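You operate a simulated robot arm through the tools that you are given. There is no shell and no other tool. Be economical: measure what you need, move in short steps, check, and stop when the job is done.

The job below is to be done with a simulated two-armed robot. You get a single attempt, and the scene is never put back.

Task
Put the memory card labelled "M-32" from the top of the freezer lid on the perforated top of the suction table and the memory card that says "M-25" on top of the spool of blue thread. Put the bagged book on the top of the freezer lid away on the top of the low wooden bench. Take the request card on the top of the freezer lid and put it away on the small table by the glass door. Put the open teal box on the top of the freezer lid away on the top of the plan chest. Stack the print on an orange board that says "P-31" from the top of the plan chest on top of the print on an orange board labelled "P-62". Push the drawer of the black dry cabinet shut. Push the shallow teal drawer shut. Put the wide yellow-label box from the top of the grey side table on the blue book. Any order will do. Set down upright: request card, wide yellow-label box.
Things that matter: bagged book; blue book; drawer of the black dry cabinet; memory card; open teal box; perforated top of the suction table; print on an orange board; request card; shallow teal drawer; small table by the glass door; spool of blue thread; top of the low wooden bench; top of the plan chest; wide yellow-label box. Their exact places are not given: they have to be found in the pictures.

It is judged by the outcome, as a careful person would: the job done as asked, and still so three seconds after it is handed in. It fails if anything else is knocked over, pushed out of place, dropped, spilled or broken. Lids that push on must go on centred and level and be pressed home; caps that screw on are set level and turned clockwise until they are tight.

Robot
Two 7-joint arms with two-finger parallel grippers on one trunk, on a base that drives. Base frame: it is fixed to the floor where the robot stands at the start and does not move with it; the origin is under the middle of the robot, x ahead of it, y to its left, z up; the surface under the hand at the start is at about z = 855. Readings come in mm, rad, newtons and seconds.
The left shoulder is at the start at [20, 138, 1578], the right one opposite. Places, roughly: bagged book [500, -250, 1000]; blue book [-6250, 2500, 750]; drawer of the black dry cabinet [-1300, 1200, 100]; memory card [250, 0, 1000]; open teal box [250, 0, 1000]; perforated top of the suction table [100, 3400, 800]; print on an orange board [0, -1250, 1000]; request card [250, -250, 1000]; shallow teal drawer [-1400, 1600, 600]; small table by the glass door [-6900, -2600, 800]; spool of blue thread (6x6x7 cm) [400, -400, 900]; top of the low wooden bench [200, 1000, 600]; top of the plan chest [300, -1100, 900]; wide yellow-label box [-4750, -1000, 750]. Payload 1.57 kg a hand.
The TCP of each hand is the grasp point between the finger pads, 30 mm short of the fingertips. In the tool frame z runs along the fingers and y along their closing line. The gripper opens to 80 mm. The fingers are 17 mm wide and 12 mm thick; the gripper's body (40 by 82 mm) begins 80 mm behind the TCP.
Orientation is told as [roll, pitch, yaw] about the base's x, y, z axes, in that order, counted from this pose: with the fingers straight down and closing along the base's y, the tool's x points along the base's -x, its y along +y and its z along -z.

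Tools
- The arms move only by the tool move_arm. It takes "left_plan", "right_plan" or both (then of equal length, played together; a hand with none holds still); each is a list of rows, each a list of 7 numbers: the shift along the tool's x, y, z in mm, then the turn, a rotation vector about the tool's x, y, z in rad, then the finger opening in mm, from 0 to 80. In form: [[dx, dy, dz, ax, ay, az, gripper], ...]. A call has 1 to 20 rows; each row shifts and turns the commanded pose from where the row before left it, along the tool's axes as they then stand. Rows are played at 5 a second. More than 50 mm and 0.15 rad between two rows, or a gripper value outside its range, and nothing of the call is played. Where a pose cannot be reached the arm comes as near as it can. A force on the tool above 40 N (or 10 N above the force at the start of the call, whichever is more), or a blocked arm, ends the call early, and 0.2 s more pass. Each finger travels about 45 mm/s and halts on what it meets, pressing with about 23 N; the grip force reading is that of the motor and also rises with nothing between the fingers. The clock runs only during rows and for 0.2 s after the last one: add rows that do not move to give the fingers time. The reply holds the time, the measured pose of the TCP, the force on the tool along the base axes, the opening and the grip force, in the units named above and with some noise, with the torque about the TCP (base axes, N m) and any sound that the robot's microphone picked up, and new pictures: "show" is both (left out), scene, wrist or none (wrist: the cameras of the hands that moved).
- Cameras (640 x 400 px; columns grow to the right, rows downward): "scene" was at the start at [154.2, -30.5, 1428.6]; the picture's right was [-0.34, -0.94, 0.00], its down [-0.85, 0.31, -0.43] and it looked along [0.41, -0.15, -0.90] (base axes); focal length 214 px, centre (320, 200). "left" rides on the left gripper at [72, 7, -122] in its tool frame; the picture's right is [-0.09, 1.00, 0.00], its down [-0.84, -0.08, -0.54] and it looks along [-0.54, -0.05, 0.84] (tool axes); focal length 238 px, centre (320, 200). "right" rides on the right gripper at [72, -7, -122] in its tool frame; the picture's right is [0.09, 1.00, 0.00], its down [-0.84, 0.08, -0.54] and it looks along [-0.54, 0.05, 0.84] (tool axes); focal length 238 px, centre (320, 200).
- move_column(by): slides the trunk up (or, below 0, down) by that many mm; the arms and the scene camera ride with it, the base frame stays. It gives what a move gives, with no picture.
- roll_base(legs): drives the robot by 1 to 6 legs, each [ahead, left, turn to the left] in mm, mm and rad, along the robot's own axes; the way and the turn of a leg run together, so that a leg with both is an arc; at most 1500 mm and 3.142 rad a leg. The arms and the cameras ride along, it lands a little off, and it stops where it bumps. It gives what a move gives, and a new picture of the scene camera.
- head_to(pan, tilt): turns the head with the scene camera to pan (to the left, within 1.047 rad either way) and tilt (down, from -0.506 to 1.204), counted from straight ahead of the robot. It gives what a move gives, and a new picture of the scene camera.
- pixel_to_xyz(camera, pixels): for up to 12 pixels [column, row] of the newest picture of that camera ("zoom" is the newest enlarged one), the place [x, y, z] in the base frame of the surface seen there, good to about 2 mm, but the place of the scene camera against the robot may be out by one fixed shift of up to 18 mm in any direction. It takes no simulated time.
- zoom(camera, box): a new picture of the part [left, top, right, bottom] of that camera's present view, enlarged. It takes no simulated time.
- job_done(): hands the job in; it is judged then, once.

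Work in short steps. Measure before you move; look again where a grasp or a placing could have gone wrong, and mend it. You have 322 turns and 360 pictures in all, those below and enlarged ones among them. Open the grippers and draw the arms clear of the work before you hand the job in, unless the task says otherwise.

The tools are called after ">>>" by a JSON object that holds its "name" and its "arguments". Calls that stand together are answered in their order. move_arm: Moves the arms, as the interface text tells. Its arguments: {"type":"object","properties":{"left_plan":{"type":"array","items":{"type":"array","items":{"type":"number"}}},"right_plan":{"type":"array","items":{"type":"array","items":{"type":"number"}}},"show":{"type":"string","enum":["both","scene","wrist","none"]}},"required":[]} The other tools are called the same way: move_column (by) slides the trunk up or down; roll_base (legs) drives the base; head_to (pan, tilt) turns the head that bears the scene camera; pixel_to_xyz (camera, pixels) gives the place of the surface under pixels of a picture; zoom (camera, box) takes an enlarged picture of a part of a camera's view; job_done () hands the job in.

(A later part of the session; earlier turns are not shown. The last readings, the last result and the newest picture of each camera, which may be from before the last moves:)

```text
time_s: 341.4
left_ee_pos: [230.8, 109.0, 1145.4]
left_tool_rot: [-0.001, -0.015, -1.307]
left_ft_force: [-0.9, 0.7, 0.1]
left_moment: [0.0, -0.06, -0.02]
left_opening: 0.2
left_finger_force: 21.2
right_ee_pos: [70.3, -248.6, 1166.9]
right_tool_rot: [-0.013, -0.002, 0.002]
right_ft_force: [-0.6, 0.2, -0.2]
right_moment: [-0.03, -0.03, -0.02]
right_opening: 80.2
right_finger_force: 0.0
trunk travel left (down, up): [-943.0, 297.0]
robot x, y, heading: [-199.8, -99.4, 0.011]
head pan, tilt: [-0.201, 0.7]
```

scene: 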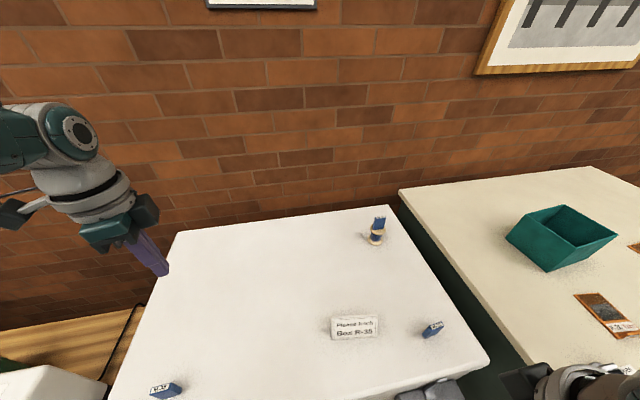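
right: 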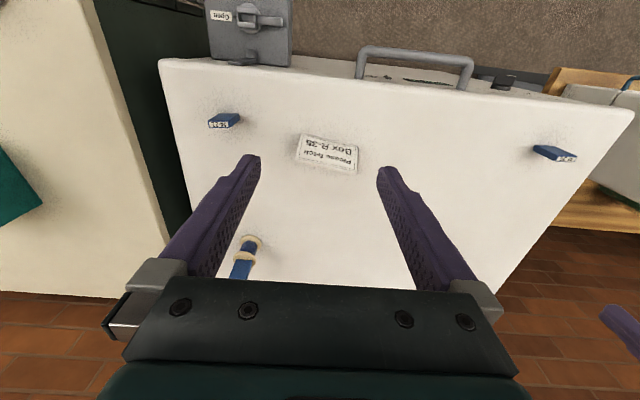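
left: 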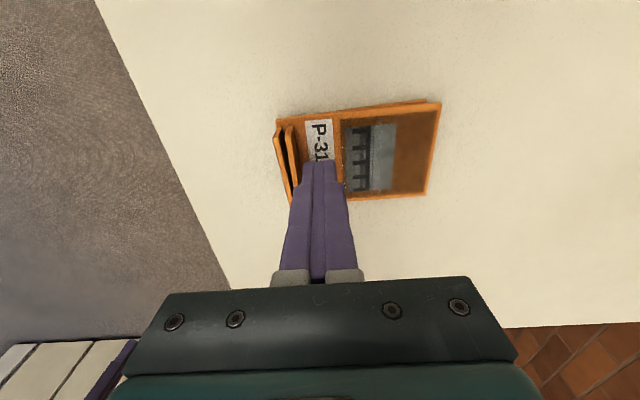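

Lower column 150 and measure the card closely.

>>> {"name": "move_column", "arguments": {"by": -150}}

>>> {"name": "move_arm", "arguments": {"right_plan": [[0, 0, 0, 0, 0, 0, 80]], "show": "wrist"}}

>>> {"name": "zoom", "arguments": {"camera": "right", "box": [240, 60, 440, 200]}}

```text
time_s: 343.1
left_ee_pos: [230.5, 109.6, 995.5]
left_tool_rot: [-0.004, -0.015, -1.307]
left_ft_force: [-0.6, 0.7, 0.5]
left_moment: [0.0, 0.04, -0.01]
left_opening: 0.2
left_finger_force: 21.5
right_ee_pos: [71.4, -249.3, 1016.9]
right_tool_rot: [-0.014, -0.001, 0.002]
right_ft_force: [-1.2, -0.1, 0.1]
right_moment: [0.01, -0.01, -0.05]
right_opening: 80.0
right_finger_force: 0.1
trunk travel left (down, up): [-793.0, 447.0]
robot x, y, heading: [-199.7, -95.3, 0.01]
head pan, tilt: [-0.201, 0.7]
```

```text
time_s: 343.5
left_ee_pos: [231.3, 110.4, 994.1]
left_tool_rot: [-0.002, -0.016, -1.307]
left_ft_force: [0.4, 0.8, -0.3]
left_moment: [0.03, -0.01, 0.0]
left_opening: 0.0
left_finger_force: 20.9
right_ee_pos: [72.1, -249.1, 1017.5]
right_tool_rot: [-0.014, -0.001, 0.004]
right_ft_force: [-0.4, 0.0, 0.3]
right_moment: [0.01, 0.0, -0.03]
right_opening: 80.2
right_finger_force: 0.0
trunk travel left (down, up): [-793.0, 447.0]
robot x, y, heading: [-201.8, -94.8, 0.012]
head pan, tilt: [-0.201, 0.7]
```

right: 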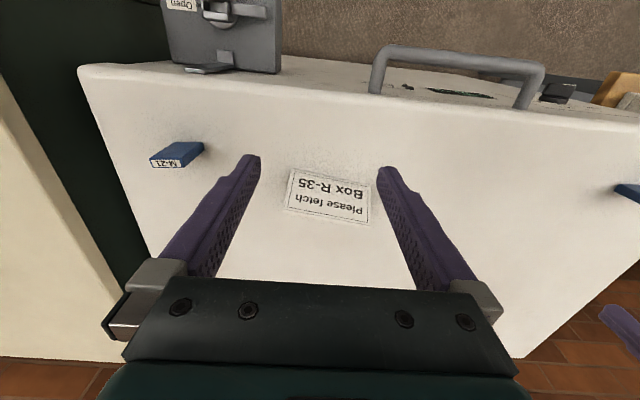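

```text
2.86 times, centred on (340, 130) of right
```

zoom: 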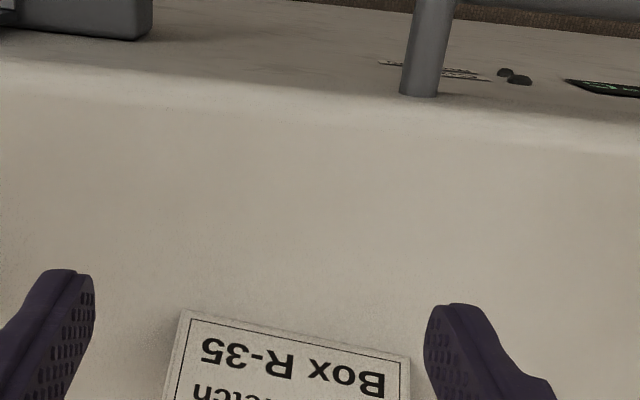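

>>> {"name": "zoom", "arguments": {"camera": "right", "box": [270, 150, 390, 240]}}

>>> {"name": "pixel_to_xyz", "arguments": {"camera": "right", "pixels": [[293, 172], [368, 188], [287, 206], [365, 224], [327, 215], [330, 195], [330, 180], [280, 200], [375, 215]]}}

```text
4.44 times, centred on (330, 195) of right
```

zoom: 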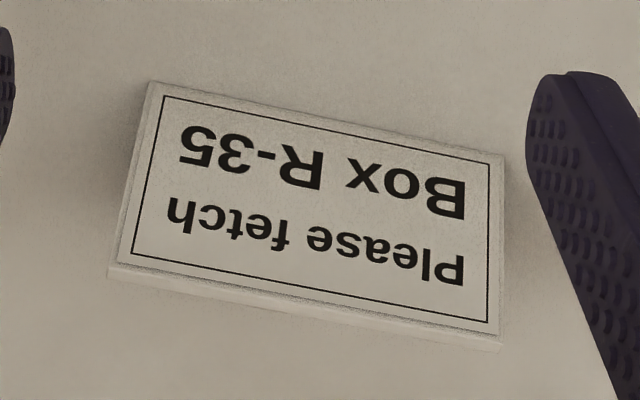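

```text
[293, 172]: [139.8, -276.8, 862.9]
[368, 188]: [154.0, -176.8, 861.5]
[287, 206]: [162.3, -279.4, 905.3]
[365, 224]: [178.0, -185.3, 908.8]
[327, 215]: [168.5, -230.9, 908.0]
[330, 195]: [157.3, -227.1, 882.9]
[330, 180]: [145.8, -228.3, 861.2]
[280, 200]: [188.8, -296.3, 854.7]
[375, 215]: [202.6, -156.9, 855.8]
```

Look at the card's end profile from the left wrist camera (it looks toward −y).

>>> {"name": "move_arm", "arguments": {"left_plan": [[0, 0, 0, 0, 0, 0, 0]], "show": "wrist"}}

>>> {"name": "zoom", "arguments": {"camera": "scene", "box": [300, 290, 410, 360]}}

```text
time_s: 343.9
left_ee_pos: [230.9, 109.7, 995.7]
left_tool_rot: [-0.001, -0.016, -1.308]
left_ft_force: [-0.5, 0.1, 0.4]
left_moment: [-0.01, -0.03, 0.01]
left_opening: 0.0
left_finger_force: 21.1
right_ee_pos: [72.0, -249.2, 1017.7]
right_tool_rot: [-0.014, -0.001, 0.005]
right_ft_force: [-0.1, 0.4, 0.4]
right_moment: [-0.03, -0.01, -0.02]
right_opening: 80.1
right_finger_force: 0.1
trunk travel left (down, up): [-793.0, 447.0]
robot x, y, heading: [-199.8, -98.5, 0.006]
head pan, tilt: [-0.201, 0.7]
```

left: 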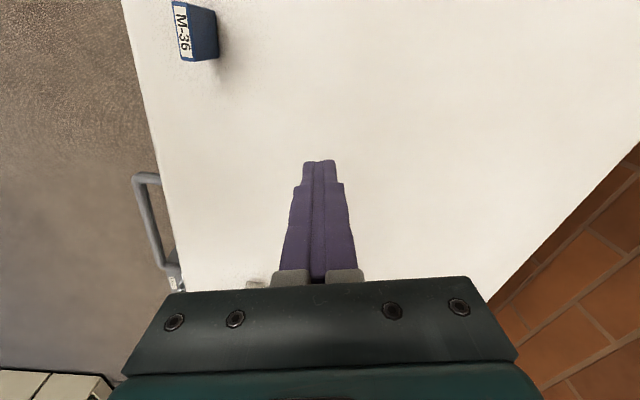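

```text
5.71 times, centred on (355, 325) of scene
```

zoom: 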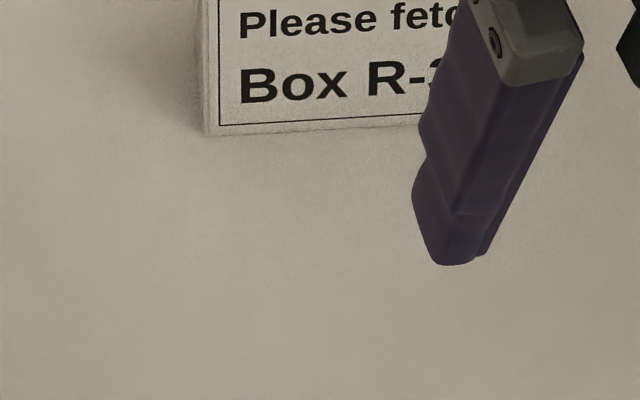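

Tilt the left hand forward to see the card's profile.

>>> {"name": "move_arm", "arguments": {"left_plan": [[0, 0, 0, 0, -0.14, 0, 20], [0, 0, 0, 0, -0.14, 0, 40], [0, 0, 0, 0, -0.14, 0, 60], [0, 0, 0, 0, -0.14, 0, 80], [0, 0, 0, 0, -0.14, 0, 80]], "show": "wrist"}}

```text
time_s: 345.1
left_ee_pos: [213.8, 104.1, 1003.5]
left_tool_rot: [-0.002, -0.719, -1.308]
left_ft_force: [-1.0, 0.0, 0.2]
left_moment: [0.0, -0.02, -0.03]
left_opening: 80.0
left_finger_force: 0.1
left hand out of reach, approached as far as the arm can: row 4, 5
right_ee_pos: [71.8, -247.9, 1017.1]
right_tool_rot: [-0.013, -0.003, 0.003]
right_ft_force: [0.3, 0.8, 0.7]
right_moment: [0.01, 0.0, -0.03]
right_opening: 80.3
right_finger_force: 0.1
trunk travel left (down, up): [-793.0, 447.0]
robot x, y, heading: [-199.0, -97.4, 0.013]
head pan, tilt: [-0.201, 0.7]
```

left: 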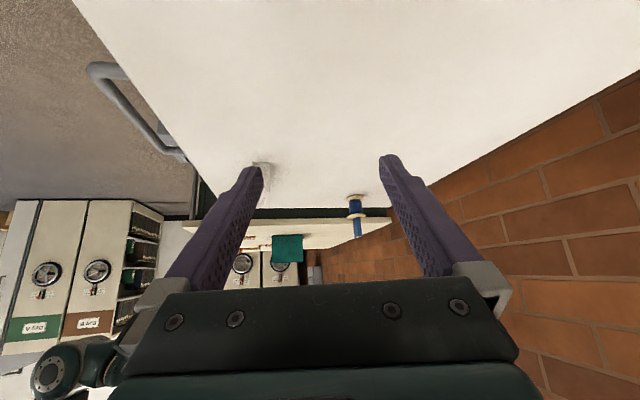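

>>> {"name": "zoom", "arguments": {"camera": "left", "box": [235, 150, 295, 195]}}

>>> {"name": "pixel_to_xyz", "arguments": {"camera": "left", "pixels": [[256, 165], [264, 165], [270, 165], [266, 172], [266, 180], [268, 188], [272, 190]]}}

```text
8.89 times, centred on (265, 172) of left
```

zoom: 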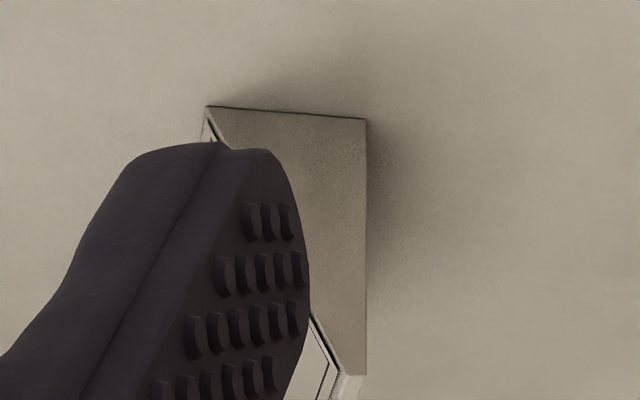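

```text
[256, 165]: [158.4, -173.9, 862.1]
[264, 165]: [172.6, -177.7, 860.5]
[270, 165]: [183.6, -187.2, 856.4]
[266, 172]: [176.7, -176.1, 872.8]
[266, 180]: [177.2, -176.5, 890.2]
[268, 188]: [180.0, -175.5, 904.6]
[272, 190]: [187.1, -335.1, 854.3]
```

The card is a wedge: vertical back at x≈184, slanted front (~26°), 100 long. Grip across its thickness with closing along x: best with robot facing −y and the left hand. Re-level the left hand, shift and turn.

>>> {"name": "move_arm", "arguments": {"left_plan": [[0, 0, 0, 0, 0.14, 0, 60], [0, 0, 0, 0, 0.14, 0, 60], [0, 0, 0, 0, 0.14, 0, 60], [0, 0, 0, 0, 0.14, 0, 60], [0, 0, 0, 0, 0.14, 0, 60]], "show": "none"}}

>>> {"name": "roll_base", "arguments": {"legs": [[0, 120, 0], [0, 0, -1.57]]}}

>>> {"name": "move_arm", "arguments": {"left_plan": [[0, 0, 0, 0, 0, 0, 60]], "show": "wrist"}}

```text
time_s: 346.3
left_ee_pos: [229.3, 108.5, 992.4]
left_tool_rot: [0.0, -0.014, -1.307]
left_ft_force: [-0.3, 0.3, 0.4]
left_moment: [-0.03, 0.02, -0.01]
left_opening: 59.9
left_finger_force: 0.0
left hand out of reach, approached as far as the arm can: row 1, 2, 3
right_ee_pos: [71.8, -248.3, 1016.3]
right_tool_rot: [-0.015, -0.002, 0.004]
right_ft_force: [-0.4, -0.3, 0.1]
right_moment: [0.02, -0.01, -0.06]
right_opening: 80.0
right_finger_force: 0.1
trunk travel left (down, up): [-793.0, 447.0]
robot x, y, heading: [-199.9, -92.6, 0.011]
head pan, tilt: [-0.201, 0.7]
```

```text
time_s: 351.4
left_ee_pos: [6.4, -403.9, 993.5]
left_tool_rot: [-0.001, -0.016, -2.873]
left_ft_force: [0.5, 0.2, 0.3]
left_moment: [0.03, -0.02, 0.0]
left_opening: 60.0
left_finger_force: 0.1
right_ee_pos: [-349.8, -249.4, 1016.1]
right_tool_rot: [-0.016, -0.001, -1.561]
right_ft_force: [-0.6, 0.2, 0.5]
right_moment: [0.01, -0.01, 0.02]
right_opening: 79.8
right_finger_force: 0.0
trunk travel left (down, up): [-793.0, 447.0]
robot x, y, heading: [-200.2, 20.2, -1.553]
head pan, tilt: [-0.201, 0.7]
```

scene: 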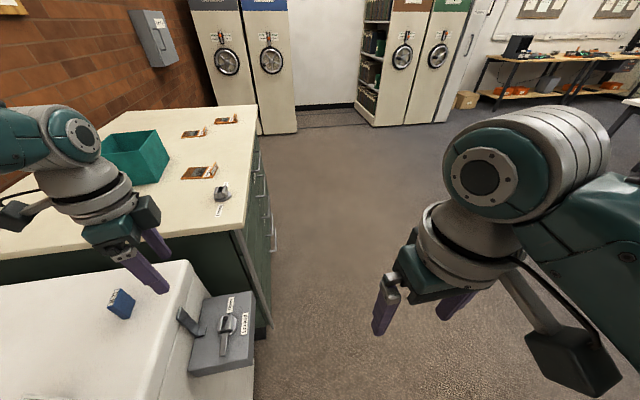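

```text
time_s: 351.8
left_ee_pos: [6.4, -404.4, 993.4]
left_tool_rot: [-0.001, -0.015, -2.871]
left_ft_force: [-0.7, -0.6, 0.2]
left_moment: [0.0, 0.04, 0.01]
left_opening: 60.0
left_finger_force: 0.1
right_ee_pos: [-349.7, -249.2, 1015.8]
right_tool_rot: [-0.014, -0.002, -1.562]
right_ft_force: [0.0, -0.9, 0.4]
right_moment: [0.0, 0.03, 0.0]
right_opening: 79.8
right_finger_force: 0.0
trunk travel left (down, up): [-793.0, 447.0]
robot x, y, heading: [-198.5, 21.4, -1.552]
head pan, tilt: [-0.201, 0.7]
```

left: 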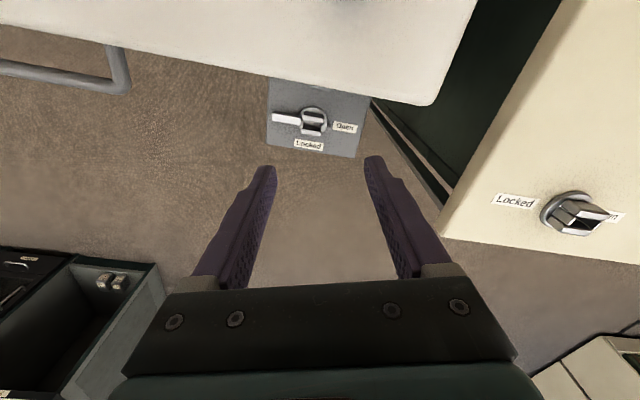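

Rotate the left hand to yaw −1.74 and move above the card.

>>> {"name": "move_arm", "arguments": {"left_plan": [[0, 0, 0, 0, 0, -0.141, 60], [0, 0, 0, 0, 0, -0.141, 60], [0, 0, 0, 0, 0, -0.141, 60], [0, 0, 0, 0, 0, -0.141, 60], [0, 0, 0, 0, 0, -0.141, 60], [0, 0, 0, 0, 0, -0.141, 60], [0, 0, 0, 0, 0, -0.141, 60], [0, 0, 0, 0, 0, -0.141, 60], [39, 27, 0, 0, 0, 0, 60], [39, 27, 0, 0, 0, 0, 60], [39, 27, 0, 0, 0, 0, 60], [39, 27, 0, 0, 0, 0, 60], [38, 27, 0, 0, 0, 0, 60]], "show": "wrist"}}

```text
time_s: 354.6
left_ee_pos: [173.7, -235.7, 989.5]
left_tool_rot: [-0.014, -0.006, -1.746]
left_ft_force: [0.4, -0.2, 0.4]
left_moment: [-0.02, -0.02, 0.0]
left_opening: 59.8
left_finger_force: 0.1
right_ee_pos: [-350.0, -249.9, 1016.8]
right_tool_rot: [-0.014, -0.003, -1.561]
right_ft_force: [0.2, 1.0, 1.3]
right_moment: [0.02, -0.02, -0.01]
right_opening: 79.8
right_finger_force: 0.0
trunk travel left (down, up): [-793.0, 447.0]
robot x, y, heading: [-199.3, 21.0, -1.551]
head pan, tilt: [-0.201, 0.7]
```

left: 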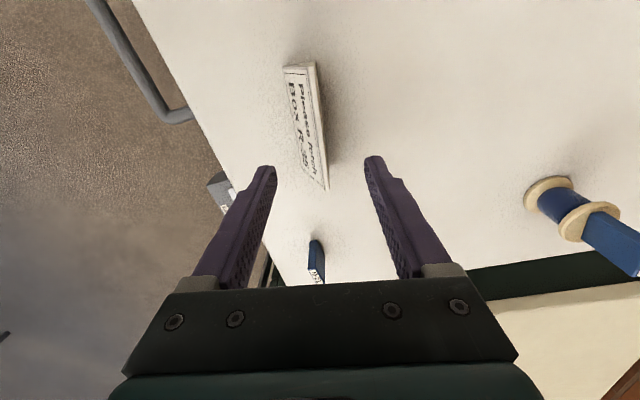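

Tilt the hand 0.2 to match the wedge, then lower 75.

>>> {"name": "move_arm", "arguments": {"left_plan": [[0, -3, 0, 0.1, 0, 0, 60], [0, -4, 0, 0.1, 0, 0, 60], [0, 0, 0, 0, 0, 0, 60]], "show": "none"}}

>>> {"name": "move_column", "arguments": {"by": -70}}

>>> {"name": "move_arm", "arguments": {"left_plan": [[0, 0, 0, 0, 0, 0, 60]], "show": "wrist"}}

>>> {"name": "pixel_to_xyz", "arguments": {"camera": "left", "pixels": [[325, 120], [332, 150], [315, 100], [310, 130], [327, 170], [318, 150]]}}

```text
time_s: 355.4
left_ee_pos: [165.5, -235.3, 990.4]
left_tool_rot: [-0.219, -0.005, -1.743]
left_ft_force: [-0.6, 0.6, 0.0]
left_moment: [0.01, 0.04, -0.02]
left_opening: 59.9
left_finger_force: 0.0
right_ee_pos: [-350.9, -250.0, 1016.2]
right_tool_rot: [-0.015, -0.001, -1.563]
right_ft_force: [0.2, 0.3, 0.4]
right_moment: [0.0, 0.02, -0.01]
right_opening: 80.0
right_finger_force: 0.3
trunk travel left (down, up): [-793.0, 447.0]
robot x, y, heading: [-200.3, 24.9, -1.559]
head pan, tilt: [-0.201, 0.7]
```

```text
time_s: 356.4
left_ee_pos: [166.4, -235.9, 922.3]
left_tool_rot: [-0.215, -0.006, -1.744]
left_ft_force: [-0.3, 0.6, 0.1]
left_moment: [0.04, -0.04, 0.02]
left_opening: 60.2
left_finger_force: 0.0
right_ee_pos: [-351.5, -250.2, 947.6]
right_tool_rot: [-0.014, -0.001, -1.562]
right_ft_force: [1.1, 0.6, 0.3]
right_moment: [0.03, 0.01, -0.01]
right_opening: 80.1
right_finger_force: 0.0
trunk travel left (down, up): [-723.0, 517.0]
robot x, y, heading: [-198.3, 21.8, -1.554]
head pan, tilt: [-0.201, 0.7]
```

```text
time_s: 356.9
left_ee_pos: [166.9, -234.9, 920.4]
left_tool_rot: [-0.215, -0.005, -1.743]
left_ft_force: [0.3, 0.3, -0.2]
left_moment: [-0.01, 0.0, 0.0]
left_opening: 59.9
left_finger_force: 0.1
right_ee_pos: [-350.7, -250.3, 946.7]
right_tool_rot: [-0.016, -0.002, -1.56]
right_ft_force: [-0.2, 0.8, -0.1]
right_moment: [-0.02, 0.02, 0.03]
right_opening: 80.0
right_finger_force: 0.1
trunk travel left (down, up): [-723.0, 517.0]
robot x, y, heading: [-203.3, 19.7, -1.55]
head pan, tilt: [-0.201, 0.7]
```

left: 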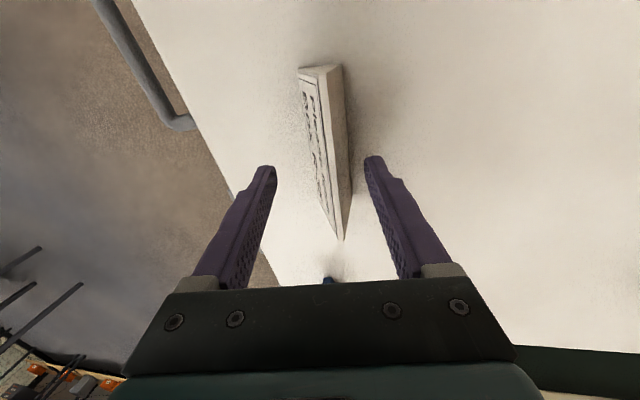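

```text
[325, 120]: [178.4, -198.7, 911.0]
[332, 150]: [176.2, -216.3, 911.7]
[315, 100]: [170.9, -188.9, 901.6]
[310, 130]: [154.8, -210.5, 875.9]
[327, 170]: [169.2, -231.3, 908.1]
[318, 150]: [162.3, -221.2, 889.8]
```

Lower 27 and close on the card.

>>> {"name": "move_column", "arguments": {"by": -27}}

>>> {"name": "move_arm", "arguments": {"left_plan": [[0, 0, 0, 0, 0, 0, 45], [0, 0, 0, 0, 0, 0, 30], [0, 0, 0, 0, 0, 0, 20], [0, 0, 0, 0, 0, 0, 10], [0, 0, 0, 0, 0, 0, 8], [0, 0, 0, 0, 0, 0, 8], [0, 0, 0, 0, 0, 0, 8]], "show": "wrist"}}

```text
time_s: 357.6
left_ee_pos: [166.1, -235.6, 894.1]
left_tool_rot: [-0.214, -0.006, -1.743]
left_ft_force: [-0.2, -0.7, -0.2]
left_moment: [-0.01, -0.04, 0.01]
left_opening: 59.9
left_finger_force: 0.0
right_ee_pos: [-348.7, -249.0, 919.6]
right_tool_rot: [-0.014, -0.002, -1.562]
right_ft_force: [-0.2, -0.9, -0.8]
right_moment: [-0.01, -0.03, -0.02]
right_opening: 79.8
right_finger_force: 0.1
trunk travel left (down, up): [-696.0, 544.0]
robot x, y, heading: [-198.7, 23.2, -1.555]
head pan, tilt: [-0.201, 0.7]
```

```text
time_s: 359.2
left_ee_pos: [164.4, -236.6, 894.3]
left_tool_rot: [-0.215, -0.006, -1.743]
left_ft_force: [0.2, 0.0, 0.8]
left_moment: [-0.01, 0.02, 0.02]
left_opening: 24.8
left_finger_force: 23.4
right_ee_pos: [-350.3, -250.5, 919.8]
right_tool_rot: [-0.013, 0.0, -1.561]
right_ft_force: [0.3, 0.0, 0.6]
right_moment: [0.0, -0.06, -0.02]
right_opening: 79.8
right_finger_force: 0.0
trunk travel left (down, up): [-696.0, 544.0]
robot x, y, heading: [-202.0, 23.2, -1.551]
head pan, tilt: [-0.201, 0.7]
```

left: 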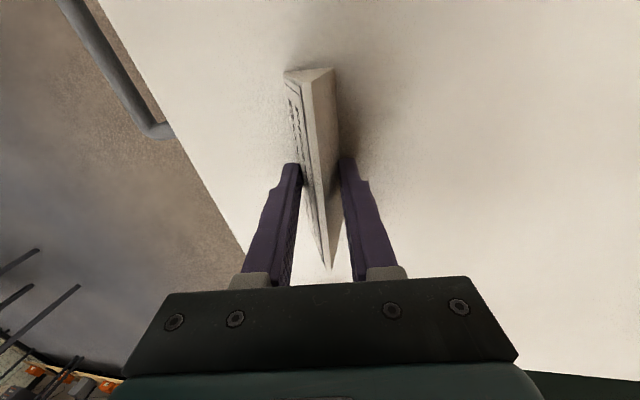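

Gripped (24.8 mm, 23 N). Lift 40 to check the hold.

>>> {"name": "move_column", "arguments": {"by": 40}}

>>> {"name": "move_arm", "arguments": {"left_plan": [[0, 0, 0, 0, 0, 0, 8]], "show": "wrist"}}

>>> {"name": "pixel_to_xyz", "arguments": {"camera": "left", "pixels": [[312, 72], [325, 120], [325, 200], [326, 250], [318, 110], [300, 85]]}}

```text
time_s: 360.0
left_ee_pos: [166.2, -235.2, 934.7]
left_tool_rot: [-0.216, -0.005, -1.743]
left_ft_force: [1.1, -0.1, 0.0]
left_moment: [0.02, 0.01, -0.01]
left_opening: 24.2
left_finger_force: 22.7
right_ee_pos: [-350.5, -250.7, 960.0]
right_tool_rot: [-0.014, -0.001, -1.562]
right_ft_force: [-0.5, 0.0, 0.1]
right_moment: [0.01, -0.02, 0.03]
right_opening: 80.0
right_finger_force: 0.0
trunk travel left (down, up): [-736.0, 504.0]
robot x, y, heading: [-199.9, 20.0, -1.553]
head pan, tilt: [-0.201, 0.7]
```

```text
time_s: 360.4
left_ee_pos: [167.3, -235.8, 933.5]
left_tool_rot: [-0.215, -0.005, -1.745]
left_ft_force: [0.0, -0.2, 0.4]
left_moment: [-0.01, 0.03, 0.01]
left_opening: 24.3
left_finger_force: 22.9
right_ee_pos: [-351.1, -249.7, 960.5]
right_tool_rot: [-0.016, -0.002, -1.562]
right_ft_force: [-0.8, -0.9, 0.8]
right_moment: [-0.03, -0.05, 0.0]
right_opening: 80.1
right_finger_force: 0.1
trunk travel left (down, up): [-736.0, 504.0]
robot x, y, heading: [-201.0, 21.3, -1.555]
head pan, tilt: [-0.201, 0.7]
```

left: 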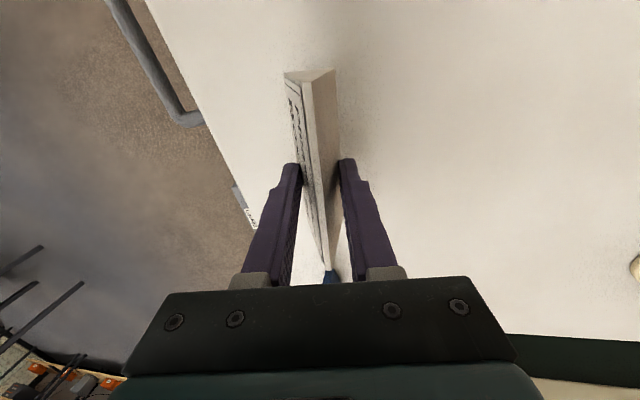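

```text
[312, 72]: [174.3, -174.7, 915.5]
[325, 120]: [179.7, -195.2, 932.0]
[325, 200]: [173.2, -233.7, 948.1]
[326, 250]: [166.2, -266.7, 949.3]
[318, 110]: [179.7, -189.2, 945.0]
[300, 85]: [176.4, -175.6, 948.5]
```

Card lifted level. Raise for travel, drive toward (−600,−500) and face −x to look around.

>>> {"name": "move_column", "arguments": {"by": 120}}

>>> {"name": "roll_base", "arguments": {"legs": [[0, -500, 0], [500, 0, 0], [0, 0, -1.57]]}}

>>> {"name": "head_to", "arguments": {"pan": 0.0, "tilt": 0.3}}

```text
time_s: 361.9
left_ee_pos: [165.3, -235.3, 1053.6]
left_tool_rot: [-0.213, -0.005, -1.743]
left_ft_force: [0.1, 0.3, -0.1]
left_moment: [-0.01, 0.0, 0.0]
left_opening: 24.5
left_finger_force: 22.9
right_ee_pos: [-350.2, -249.4, 1078.3]
right_tool_rot: [-0.013, -0.003, -1.562]
right_ft_force: [0.5, -0.2, 0.0]
right_moment: [0.01, 0.02, 0.01]
right_opening: 80.0
right_finger_force: 0.2
trunk travel left (down, up): [-856.0, 384.0]
robot x, y, heading: [-204.8, 24.2, -1.554]
head pan, tilt: [-0.201, 0.7]
```

```text
time_s: 371.2
left_ee_pos: [-943.9, -855.7, 1054.4]
left_tool_rot: [-0.215, -0.005, 2.98]
left_ft_force: [-0.1, 0.1, 0.0]
left_moment: [0.02, -0.05, 0.02]
left_opening: 23.5
left_finger_force: 23.2
right_ee_pos: [-963.5, -340.3, 1080.6]
right_tool_rot: [-0.014, -0.001, -3.123]
right_ft_force: [0.8, 0.7, -0.2]
right_moment: [-0.01, 0.01, 0.05]
right_opening: 80.3
right_finger_force: 0.0
trunk travel left (down, up): [-856.0, 384.0]
robot x, y, heading: [-690.3, -485.3, -3.113]
head pan, tilt: [-0.201, 0.7]
```

scene: 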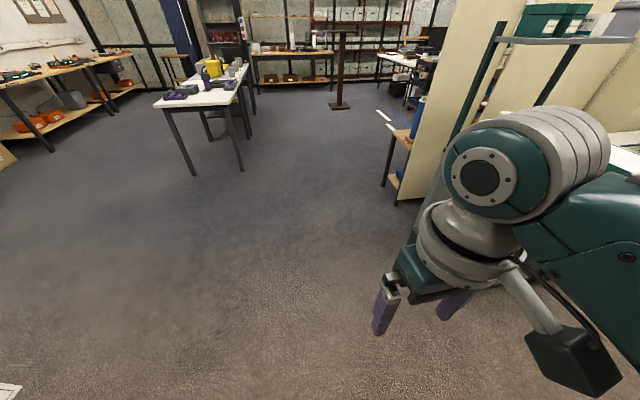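

```text
time_s: 372.1
left_ee_pos: [-944.3, -856.8, 1053.3]
left_tool_rot: [-0.214, -0.005, 2.979]
left_ft_force: [0.0, 0.0, 0.7]
left_moment: [0.01, 0.0, 0.01]
left_opening: 23.6
left_finger_force: 23.0
right_ee_pos: [-963.7, -339.6, 1080.6]
right_tool_rot: [-0.014, -0.004, -3.123]
right_ft_force: [0.2, 0.3, -0.7]
right_moment: [0.0, 0.0, -0.04]
right_opening: 80.2
right_finger_force: 0.1
trunk travel left (down, up): [-856.0, 384.0]
robot x, y, heading: [-693.2, -487.5, -3.115]
head pan, tilt: [0.0, 0.3]
```

scene: 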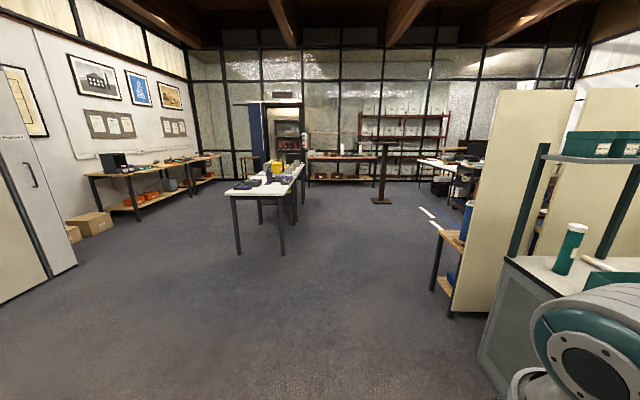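

The card slipped maybe 1 mm; watch it. Zoom toward the tables ahead.

>>> {"name": "zoom", "arguments": {"camera": "scene", "box": [200, 90, 460, 250]}}

>>> {"name": "pixel_to_xyz", "arguments": {"camera": "scene", "pixels": [[270, 190], [238, 250], [285, 253], [275, 175], [247, 160], [340, 158], [380, 200], [440, 175], [445, 280], [300, 175]]}}

```text
2.46 times, centred on (330, 170) of scene
```

zoom: 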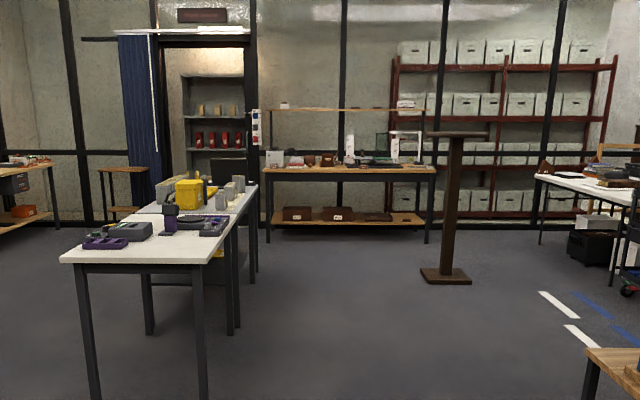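

```text
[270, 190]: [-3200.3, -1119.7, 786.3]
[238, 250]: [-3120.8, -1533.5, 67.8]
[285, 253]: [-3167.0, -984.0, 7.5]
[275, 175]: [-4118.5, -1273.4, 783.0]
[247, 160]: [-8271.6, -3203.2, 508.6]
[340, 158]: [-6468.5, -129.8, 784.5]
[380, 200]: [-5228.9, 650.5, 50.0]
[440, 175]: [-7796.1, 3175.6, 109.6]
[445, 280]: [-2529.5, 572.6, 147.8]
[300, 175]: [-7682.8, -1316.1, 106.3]
```

Place the request card first. Shift to y≈−40 and drive ahead 3 legs to x≈−4900, then look.

>>> {"name": "roll_base", "arguments": {"legs": [[0, -450, -0.025], [1400, 0, 0], [1400, 0, 0], [1400, 0, 0]]}}

>>> {"name": "head_to", "arguments": {"pan": 0.7, "tilt": 0.45}}

```text
time_s: 394.5
left_ee_pos: [-5165.0, -399.1, 1054.2]
left_tool_rot: [-0.215, -0.007, 2.941]
left_ft_force: [0.2, -0.5, 0.3]
left_moment: [-0.01, 0.0, -0.02]
left_opening: 21.4
left_finger_force: 23.2
right_ee_pos: [-5163.6, 117.5, 1079.1]
right_tool_rot: [-0.012, -0.001, 3.121]
right_ft_force: [0.4, -0.7, -0.3]
right_moment: [-0.03, -0.02, 0.01]
right_opening: 79.9
right_finger_force: 0.0
trunk travel left (down, up): [-856.0, 384.0]
robot x, y, heading: [-4895.7, -40.2, 3.135]
head pan, tilt: [0.0, 0.3]
```

scene: 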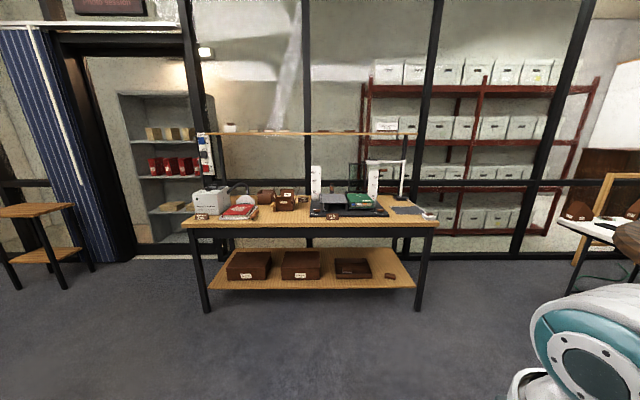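

```text
time_s: 395.6
left_ee_pos: [-5164.5, -399.4, 1052.7]
left_tool_rot: [-0.216, -0.005, 2.938]
left_ft_force: [-0.7, 0.4, 0.8]
left_moment: [-0.02, 0.02, 0.01]
left_opening: 21.7
left_finger_force: 22.4
right_ee_pos: [-5163.9, 116.6, 1079.4]
right_tool_rot: [-0.013, -0.002, 3.122]
right_ft_force: [-0.2, -0.8, 0.8]
right_moment: [-0.02, -0.01, 0.02]
right_opening: 80.1
right_finger_force: 0.1
trunk travel left (down, up): [-856.0, 384.0]
robot x, y, heading: [-4892.1, -40.6, 3.133]
head pan, tilt: [0.7, 0.45]
```

scene: 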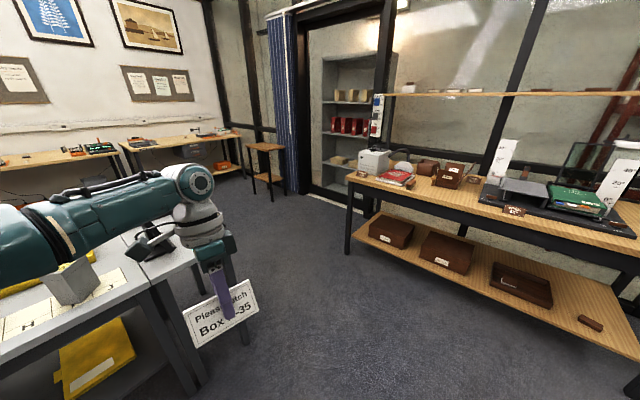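

The card is creeping in the grip; move on promptly. Measure the small table by the curtain (265,150).

>>> {"name": "pixel_to_xyz", "arguments": {"camera": "scene", "pixels": [[265, 147], [250, 145], [283, 148], [262, 152], [268, 142], [270, 195], [348, 255], [355, 185], [235, 135], [330, 215]]}}

>>> {"name": "zoom", "arguments": {"camera": "scene", "box": [180, 110, 340, 220]}}

```text
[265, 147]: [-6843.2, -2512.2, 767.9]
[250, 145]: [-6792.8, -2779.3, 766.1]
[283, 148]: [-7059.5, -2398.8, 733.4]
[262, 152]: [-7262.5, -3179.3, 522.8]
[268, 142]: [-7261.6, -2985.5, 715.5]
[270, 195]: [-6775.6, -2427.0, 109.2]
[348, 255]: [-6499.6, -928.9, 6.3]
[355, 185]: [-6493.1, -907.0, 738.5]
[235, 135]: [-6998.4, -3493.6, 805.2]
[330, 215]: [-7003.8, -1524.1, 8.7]
```

```text
3.64 times, centred on (260, 165) of scene
```

zoom: 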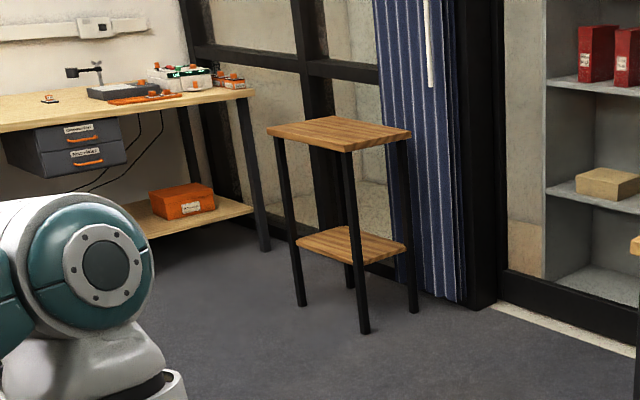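

Small table top z≈762 at x −6760…−7050, y −2400…−2780. Drive there in legs.

>>> {"name": "roll_base", "arguments": {"legs": [[850, 0, 0], [0, 0, 1.57], [1100, 0, 0], [1080, 0, 0], [0, 0, -1.57], [700, 0, 0]]}}

>>> {"name": "head_to", "arguments": {"pan": 0.6, "tilt": 0.8}}

```text
time_s: 421.5
left_ee_pos: [-6707.1, -2561.4, 1052.7]
left_tool_rot: [-0.215, -0.006, 2.954]
left_ft_force: [-0.4, 0.0, 0.6]
left_moment: [0.0, 0.02, 0.03]
left_opening: 19.4
left_finger_force: 22.8
right_ee_pos: [-6714.1, -2044.2, 1079.6]
right_tool_rot: [-0.014, -0.003, 3.138]
right_ft_force: [-0.2, 0.1, -0.6]
right_moment: [-0.04, 0.0, 0.02]
right_opening: 79.8
right_finger_force: 0.1
trunk travel left (down, up): [-856.0, 384.0]
robot x, y, heading: [-6444.5, -2199.2, -3.142]
head pan, tilt: [0.7, 0.45]
```

scene: 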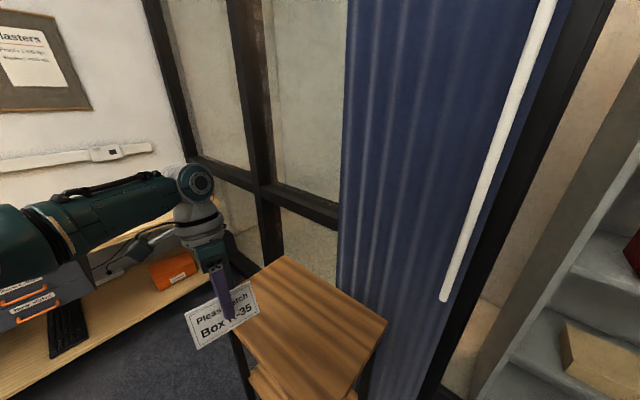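

```text
time_s: 422.3
left_ee_pos: [-6706.8, -2560.5, 1053.1]
left_tool_rot: [-0.216, -0.007, 2.955]
left_ft_force: [-0.3, -0.7, 0.7]
left_moment: [0.01, 0.0, 0.0]
left_opening: 19.7
left_finger_force: 23.3
right_ee_pos: [-6714.2, -2044.6, 1079.4]
right_tool_rot: [-0.013, -0.001, 3.137]
right_ft_force: [-0.2, 0.1, 0.0]
right_moment: [0.0, 0.01, -0.03]
right_opening: 80.2
right_finger_force: 0.1
trunk travel left (down, up): [-856.0, 384.0]
robot x, y, heading: [-6444.3, -2194.2, -3.134]
head pan, tilt: [0.6, 0.799]
```

scene: 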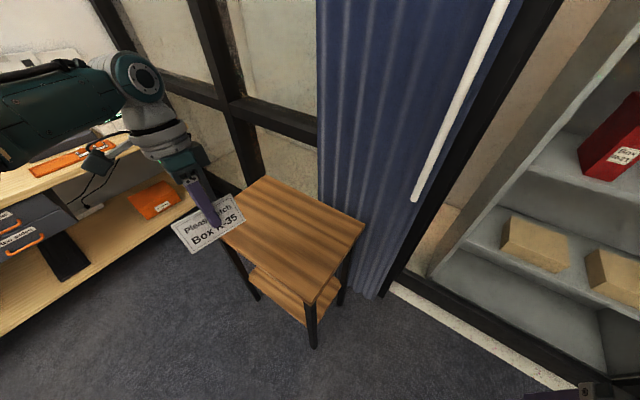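

Measure the table corners and the card's corners.

>>> {"name": "pixel_to_xyz", "arguments": {"camera": "scene", "pixels": [[265, 178], [363, 225], [310, 303], [222, 228], [290, 235], [176, 223], [187, 250], [242, 220], [232, 197], [200, 205]]}}

>>> {"name": "move_arm", "arguments": {"left_plan": [[0, 0, 0, 0, 0, 0, 8]], "show": "wrist"}}

```text
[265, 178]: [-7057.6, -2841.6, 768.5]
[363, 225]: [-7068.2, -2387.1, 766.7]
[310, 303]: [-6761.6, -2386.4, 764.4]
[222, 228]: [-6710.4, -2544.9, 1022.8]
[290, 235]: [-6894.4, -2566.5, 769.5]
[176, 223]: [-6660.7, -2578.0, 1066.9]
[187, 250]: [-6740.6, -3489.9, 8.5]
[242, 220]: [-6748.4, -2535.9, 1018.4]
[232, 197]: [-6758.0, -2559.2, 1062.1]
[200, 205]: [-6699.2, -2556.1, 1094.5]
```

```text
time_s: 422.7
left_ee_pos: [-6707.2, -2560.1, 1054.0]
left_tool_rot: [-0.217, -0.004, 2.956]
left_ft_force: [-0.2, 0.7, 0.4]
left_moment: [-0.04, 0.0, 0.01]
left_opening: 19.5
left_finger_force: 23.2
right_ee_pos: [-6713.2, -2043.7, 1080.4]
right_tool_rot: [-0.013, -0.001, 3.138]
right_ft_force: [0.0, -0.3, 0.1]
right_moment: [0.01, 0.0, -0.02]
right_opening: 79.9
right_finger_force: 0.0
trunk travel left (down, up): [-856.0, 384.0]
robot x, y, heading: [-6444.4, -2197.6, -3.136]
head pan, tilt: [0.6, 0.799]
```

left: 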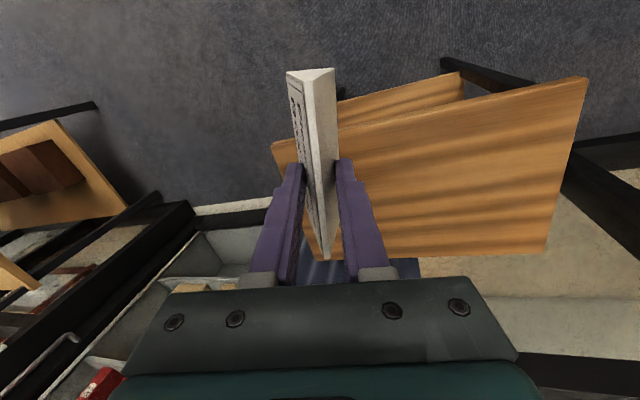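

Drive ahead 140; check the card's ridge height relative to the hand.

>>> {"name": "pixel_to_xyz", "arguments": {"camera": "left", "pixels": [[325, 120], [322, 200], [325, 245], [300, 82], [320, 75], [333, 75]]}}

>>> {"name": "roll_base", "arguments": {"legs": [[140, 0, 0]]}}

```text
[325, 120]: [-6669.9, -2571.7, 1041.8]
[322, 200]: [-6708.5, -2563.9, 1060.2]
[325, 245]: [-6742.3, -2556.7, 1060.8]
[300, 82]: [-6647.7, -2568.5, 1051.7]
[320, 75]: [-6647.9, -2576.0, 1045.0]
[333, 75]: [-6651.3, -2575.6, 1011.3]
```

```text
time_s: 424.0
left_ee_pos: [-6844.5, -2562.1, 1054.1]
left_tool_rot: [-0.216, -0.003, 2.958]
left_ft_force: [0.1, -0.1, 0.5]
left_moment: [0.0, 0.03, 0.01]
left_opening: 19.3
left_finger_force: 23.0
right_ee_pos: [-6854.0, -2045.4, 1079.1]
right_tool_rot: [-0.013, -0.001, 3.139]
right_ft_force: [-0.5, 0.3, 0.2]
right_moment: [0.0, 0.0, 0.0]
right_opening: 79.7
right_finger_force: 0.0
trunk travel left (down, up): [-856.0, 384.0]
robot x, y, heading: [-6582.0, -2198.2, -3.136]
head pan, tilt: [0.6, 0.799]
```

scene: 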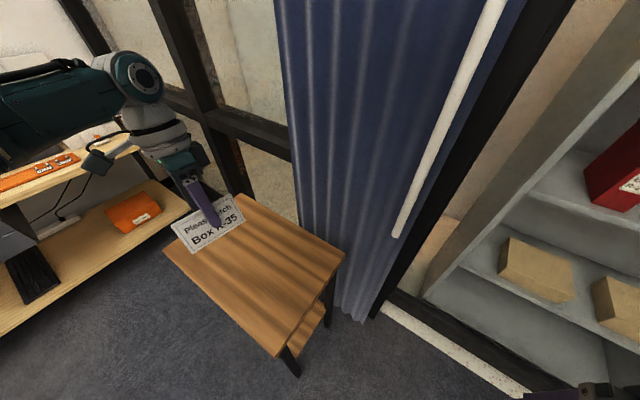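

Card is tilted ~5° (near end lower). Correct with ay +0.09 and lower 230.

>>> {"name": "move_arm", "arguments": {"left_plan": [[0, 0, 0, 0, 0.09, 0, 8], [0, 0, 0, 0, 0, 0, 8]], "show": "none"}}

>>> {"name": "move_column", "arguments": {"by": -215}}

>>> {"name": "move_arm", "arguments": {"left_plan": [[0, 0, 0, 0, 0, 0, 8]], "show": "both"}}

>>> {"name": "pixel_to_xyz", "arguments": {"camera": "left", "pixels": [[322, 200], [325, 245], [300, 82], [325, 100], [290, 76], [325, 76], [400, 150], [250, 120]]}}

```text
time_s: 424.6
left_ee_pos: [-6845.7, -2563.3, 1053.4]
left_tool_rot: [-0.216, 0.085, 2.94]
left_ft_force: [0.7, -0.4, 0.3]
left_moment: [0.0, -0.03, 0.01]
left_opening: 19.1
left_finger_force: 23.2
right_ee_pos: [-6854.3, -2045.6, 1078.5]
right_tool_rot: [-0.014, 0.001, 3.141]
right_ft_force: [-0.4, 0.1, -0.6]
right_moment: [-0.04, 0.0, -0.02]
right_opening: 80.0
right_finger_force: 0.1
trunk travel left (down, up): [-856.0, 384.0]
robot x, y, heading: [-6579.3, -2199.7, -3.133]
head pan, tilt: [0.6, 0.799]
```

```text
time_s: 426.9
left_ee_pos: [-6844.3, -2561.9, 838.1]
left_tool_rot: [-0.216, 0.083, 2.939]
left_ft_force: [-0.8, 0.1, 0.0]
left_moment: [0.02, 0.0, 0.03]
left_opening: 19.0
left_finger_force: 23.1
right_ee_pos: [-6853.5, -2046.3, 865.6]
right_tool_rot: [-0.014, -0.001, 3.141]
right_ft_force: [0.2, -0.7, -0.2]
right_moment: [0.0, 0.0, 0.03]
right_opening: 79.9
right_finger_force: 0.1
trunk travel left (down, up): [-641.0, 599.0]
robot x, y, heading: [-6581.7, -2197.7, -3.138]
head pan, tilt: [0.6, 0.799]
```

```text
time_s: 427.3
left_ee_pos: [-6844.6, -2562.3, 839.8]
left_tool_rot: [-0.215, 0.083, 2.94]
left_ft_force: [0.7, -0.4, 0.3]
left_moment: [-0.01, 0.01, -0.02]
left_opening: 19.0
left_finger_force: 22.9
right_ee_pos: [-6854.0, -2045.9, 864.7]
right_tool_rot: [-0.014, 0.0, 3.141]
right_ft_force: [-0.4, 0.4, 0.2]
right_moment: [-0.01, -0.02, 0.03]
right_opening: 80.0
right_finger_force: 0.0
trunk travel left (down, up): [-641.0, 599.0]
robot x, y, heading: [-6584.7, -2198.7, -3.134]
head pan, tilt: [0.6, 0.799]
```

scene: 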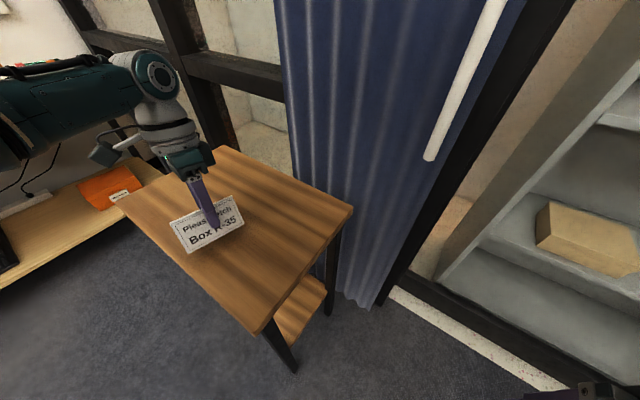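
left: 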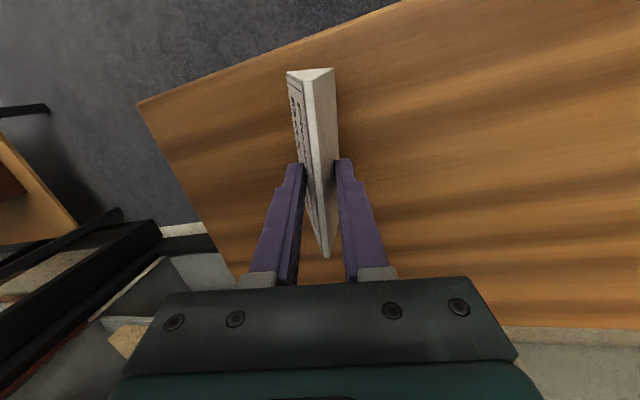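

```text
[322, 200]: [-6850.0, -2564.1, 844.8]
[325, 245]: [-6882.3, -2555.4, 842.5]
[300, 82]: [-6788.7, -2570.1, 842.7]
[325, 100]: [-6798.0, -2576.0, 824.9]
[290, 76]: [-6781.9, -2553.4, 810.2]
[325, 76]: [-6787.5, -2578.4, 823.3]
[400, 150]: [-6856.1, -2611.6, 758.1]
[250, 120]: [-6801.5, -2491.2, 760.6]
```

Level now; bottom ≈790, table ≈759. Lower 27, then small steps.

>>> {"name": "move_column", "arguments": {"by": -27}}

>>> {"name": "move_column", "arguments": {"by": -3}}

>>> {"name": "move_column", "arguments": {"by": -2}}

```text
time_s: 428.1
left_ee_pos: [-6845.1, -2562.5, 812.1]
left_tool_rot: [-0.215, 0.084, 2.939]
left_ft_force: [2.9, -1.2, 8.1]
left_moment: [0.12, 0.25, -0.04]
left_opening: 18.7
left_finger_force: 22.9
right_ee_pos: [-6854.2, -2045.9, 837.5]
right_tool_rot: [-0.012, 0.0, 3.139]
right_ft_force: [0.4, 0.1, -0.7]
right_moment: [0.01, 0.02, 0.0]
right_opening: 80.0
right_finger_force: 0.1
trunk travel left (down, up): [-614.0, 626.0]
robot x, y, heading: [-6581.3, -2199.4, -3.134]
head pan, tilt: [0.6, 0.799]
```

```text
time_s: 428.6
left_ee_pos: [-6844.9, -2564.6, 809.1]
left_tool_rot: [-0.214, 0.084, 2.939]
left_ft_force: [3.4, -0.4, 15.6]
left_moment: [0.24, 0.23, -0.09]
left_opening: 19.1
left_finger_force: 22.8
right_ee_pos: [-6853.7, -2046.3, 833.9]
right_tool_rot: [-0.011, -0.002, 3.14]
right_ft_force: [0.2, 0.2, 0.1]
right_moment: [0.02, 0.0, -0.01]
right_opening: 79.7
right_finger_force: 0.1
trunk travel left (down, up): [-611.0, 629.0]
robot x, y, heading: [-6582.5, -2197.0, -3.132]
head pan, tilt: [0.6, 0.799]
```

```text
time_s: 429.2
left_ee_pos: [-6847.1, -2562.8, 810.7]
left_tool_rot: [-0.217, 0.083, 2.937]
left_ft_force: [3.9, 0.0, 14.6]
left_moment: [0.15, -0.24, -0.11]
left_opening: 19.0
left_finger_force: 23.0
right_ee_pos: [-6852.8, -2046.3, 832.4]
right_tool_rot: [-0.012, -0.001, 3.141]
right_ft_force: [-0.3, -0.2, 0.7]
right_moment: [0.04, 0.0, 0.04]
right_opening: 80.2
right_finger_force: 0.0
trunk travel left (down, up): [-609.0, 631.0]
robot x, y, heading: [-6589.2, -2196.3, -3.138]
head pan, tilt: [0.6, 0.799]
stopped: the force on the tool passed its limit at 41 N (the readings are from after the stop); the commanded pose is now the measured one
```

Firm contact. Open slowly and lift away.

>>> {"name": "move_arm", "arguments": {"left_plan": [[0, 0, 0, 0, 0, 0, 20], [0, 0, 0, 0, 0, 0, 23], [0, 0, 0, 0, 0, 0, 30], [0, 0, 0, 0, 0, 0, 45], [0, 0, 0, 0, 0, 0, 60], [0, 0, 0, 0, 0, 0, 60]], "show": "wrist"}}

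>>> {"name": "move_column", "arguments": {"by": 100}}

>>> {"name": "move_arm", "arguments": {"left_plan": [[0, 0, 0, 0, 0, 0, 60]], "show": "both"}}

```text
time_s: 430.6
left_ee_pos: [-6846.0, -2561.7, 808.8]
left_tool_rot: [-0.218, 0.084, 2.936]
left_ft_force: [0.0, -0.5, 0.2]
left_moment: [-0.01, 0.0, -0.04]
left_opening: 60.0
left_finger_force: 0.1
right_ee_pos: [-6852.9, -2046.2, 832.7]
right_tool_rot: [-0.014, 0.0, 3.139]
right_ft_force: [0.0, -0.3, 0.7]
right_moment: [-0.02, -0.03, 0.0]
right_opening: 80.1
right_finger_force: 0.0
trunk travel left (down, up): [-609.0, 631.0]
robot x, y, heading: [-6583.5, -2196.9, -3.134]
head pan, tilt: [0.6, 0.799]
```

left: 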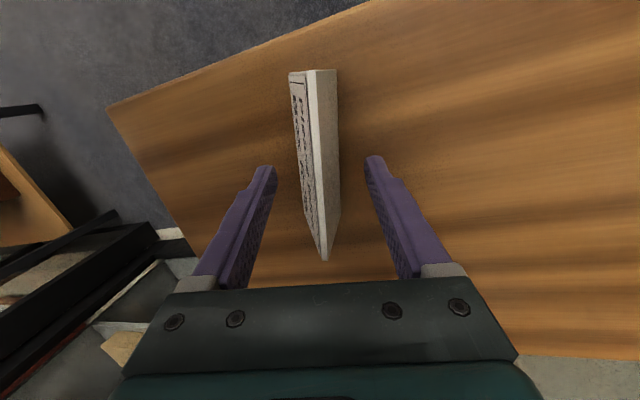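

```text
time_s: 431.9
left_ee_pos: [-6845.2, -2562.3, 906.8]
left_tool_rot: [-0.218, 0.081, 2.937]
left_ft_force: [-0.3, 0.0, -1.1]
left_moment: [0.02, 0.06, 0.0]
left_opening: 59.9
left_finger_force: 0.1
right_ee_pos: [-6853.2, -2045.1, 932.2]
right_tool_rot: [-0.015, 0.0, 3.14]
right_ft_force: [0.5, 0.1, 0.1]
right_moment: [-0.03, 0.0, -0.02]
right_opening: 80.0
right_finger_force: 0.0
trunk travel left (down, up): [-709.0, 531.0]
robot x, y, heading: [-6584.9, -2197.7, -3.136]
head pan, tilt: [0.6, 0.799]
```

```text
time_s: 432.4
left_ee_pos: [-6846.9, -2562.8, 908.0]
left_tool_rot: [-0.218, 0.083, 2.938]
left_ft_force: [-0.5, -0.4, 0.2]
left_moment: [0.01, 0.0, -0.01]
left_opening: 60.1
left_finger_force: 0.0
right_ee_pos: [-6853.1, -2045.4, 932.6]
right_tool_rot: [-0.016, -0.001, 3.139]
right_ft_force: [0.1, -0.3, -0.3]
right_moment: [0.02, -0.01, -0.01]
right_opening: 79.8
right_finger_force: 0.0
trunk travel left (down, up): [-709.0, 531.0]
robot x, y, heading: [-6584.0, -2198.8, -3.13]
head pan, tilt: [0.6, 0.799]
```

scene: 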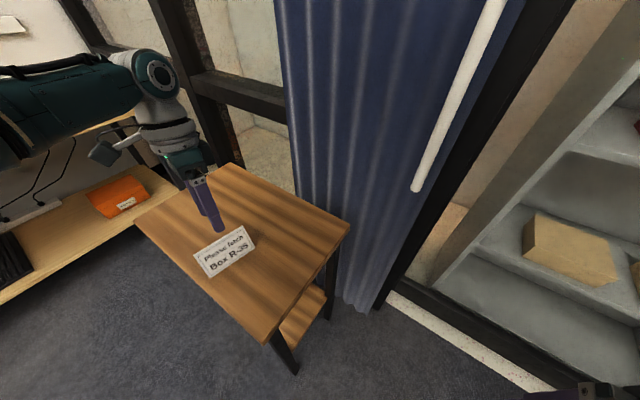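
left: 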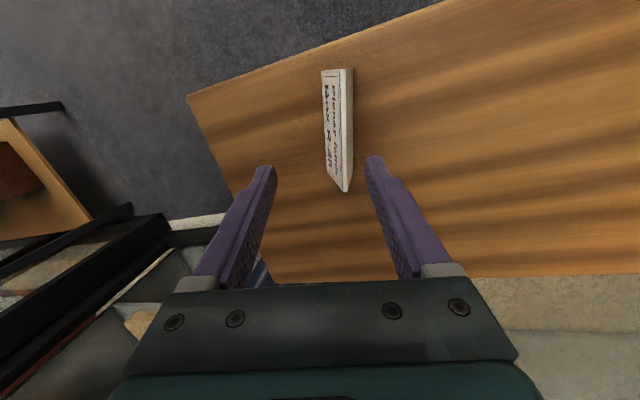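

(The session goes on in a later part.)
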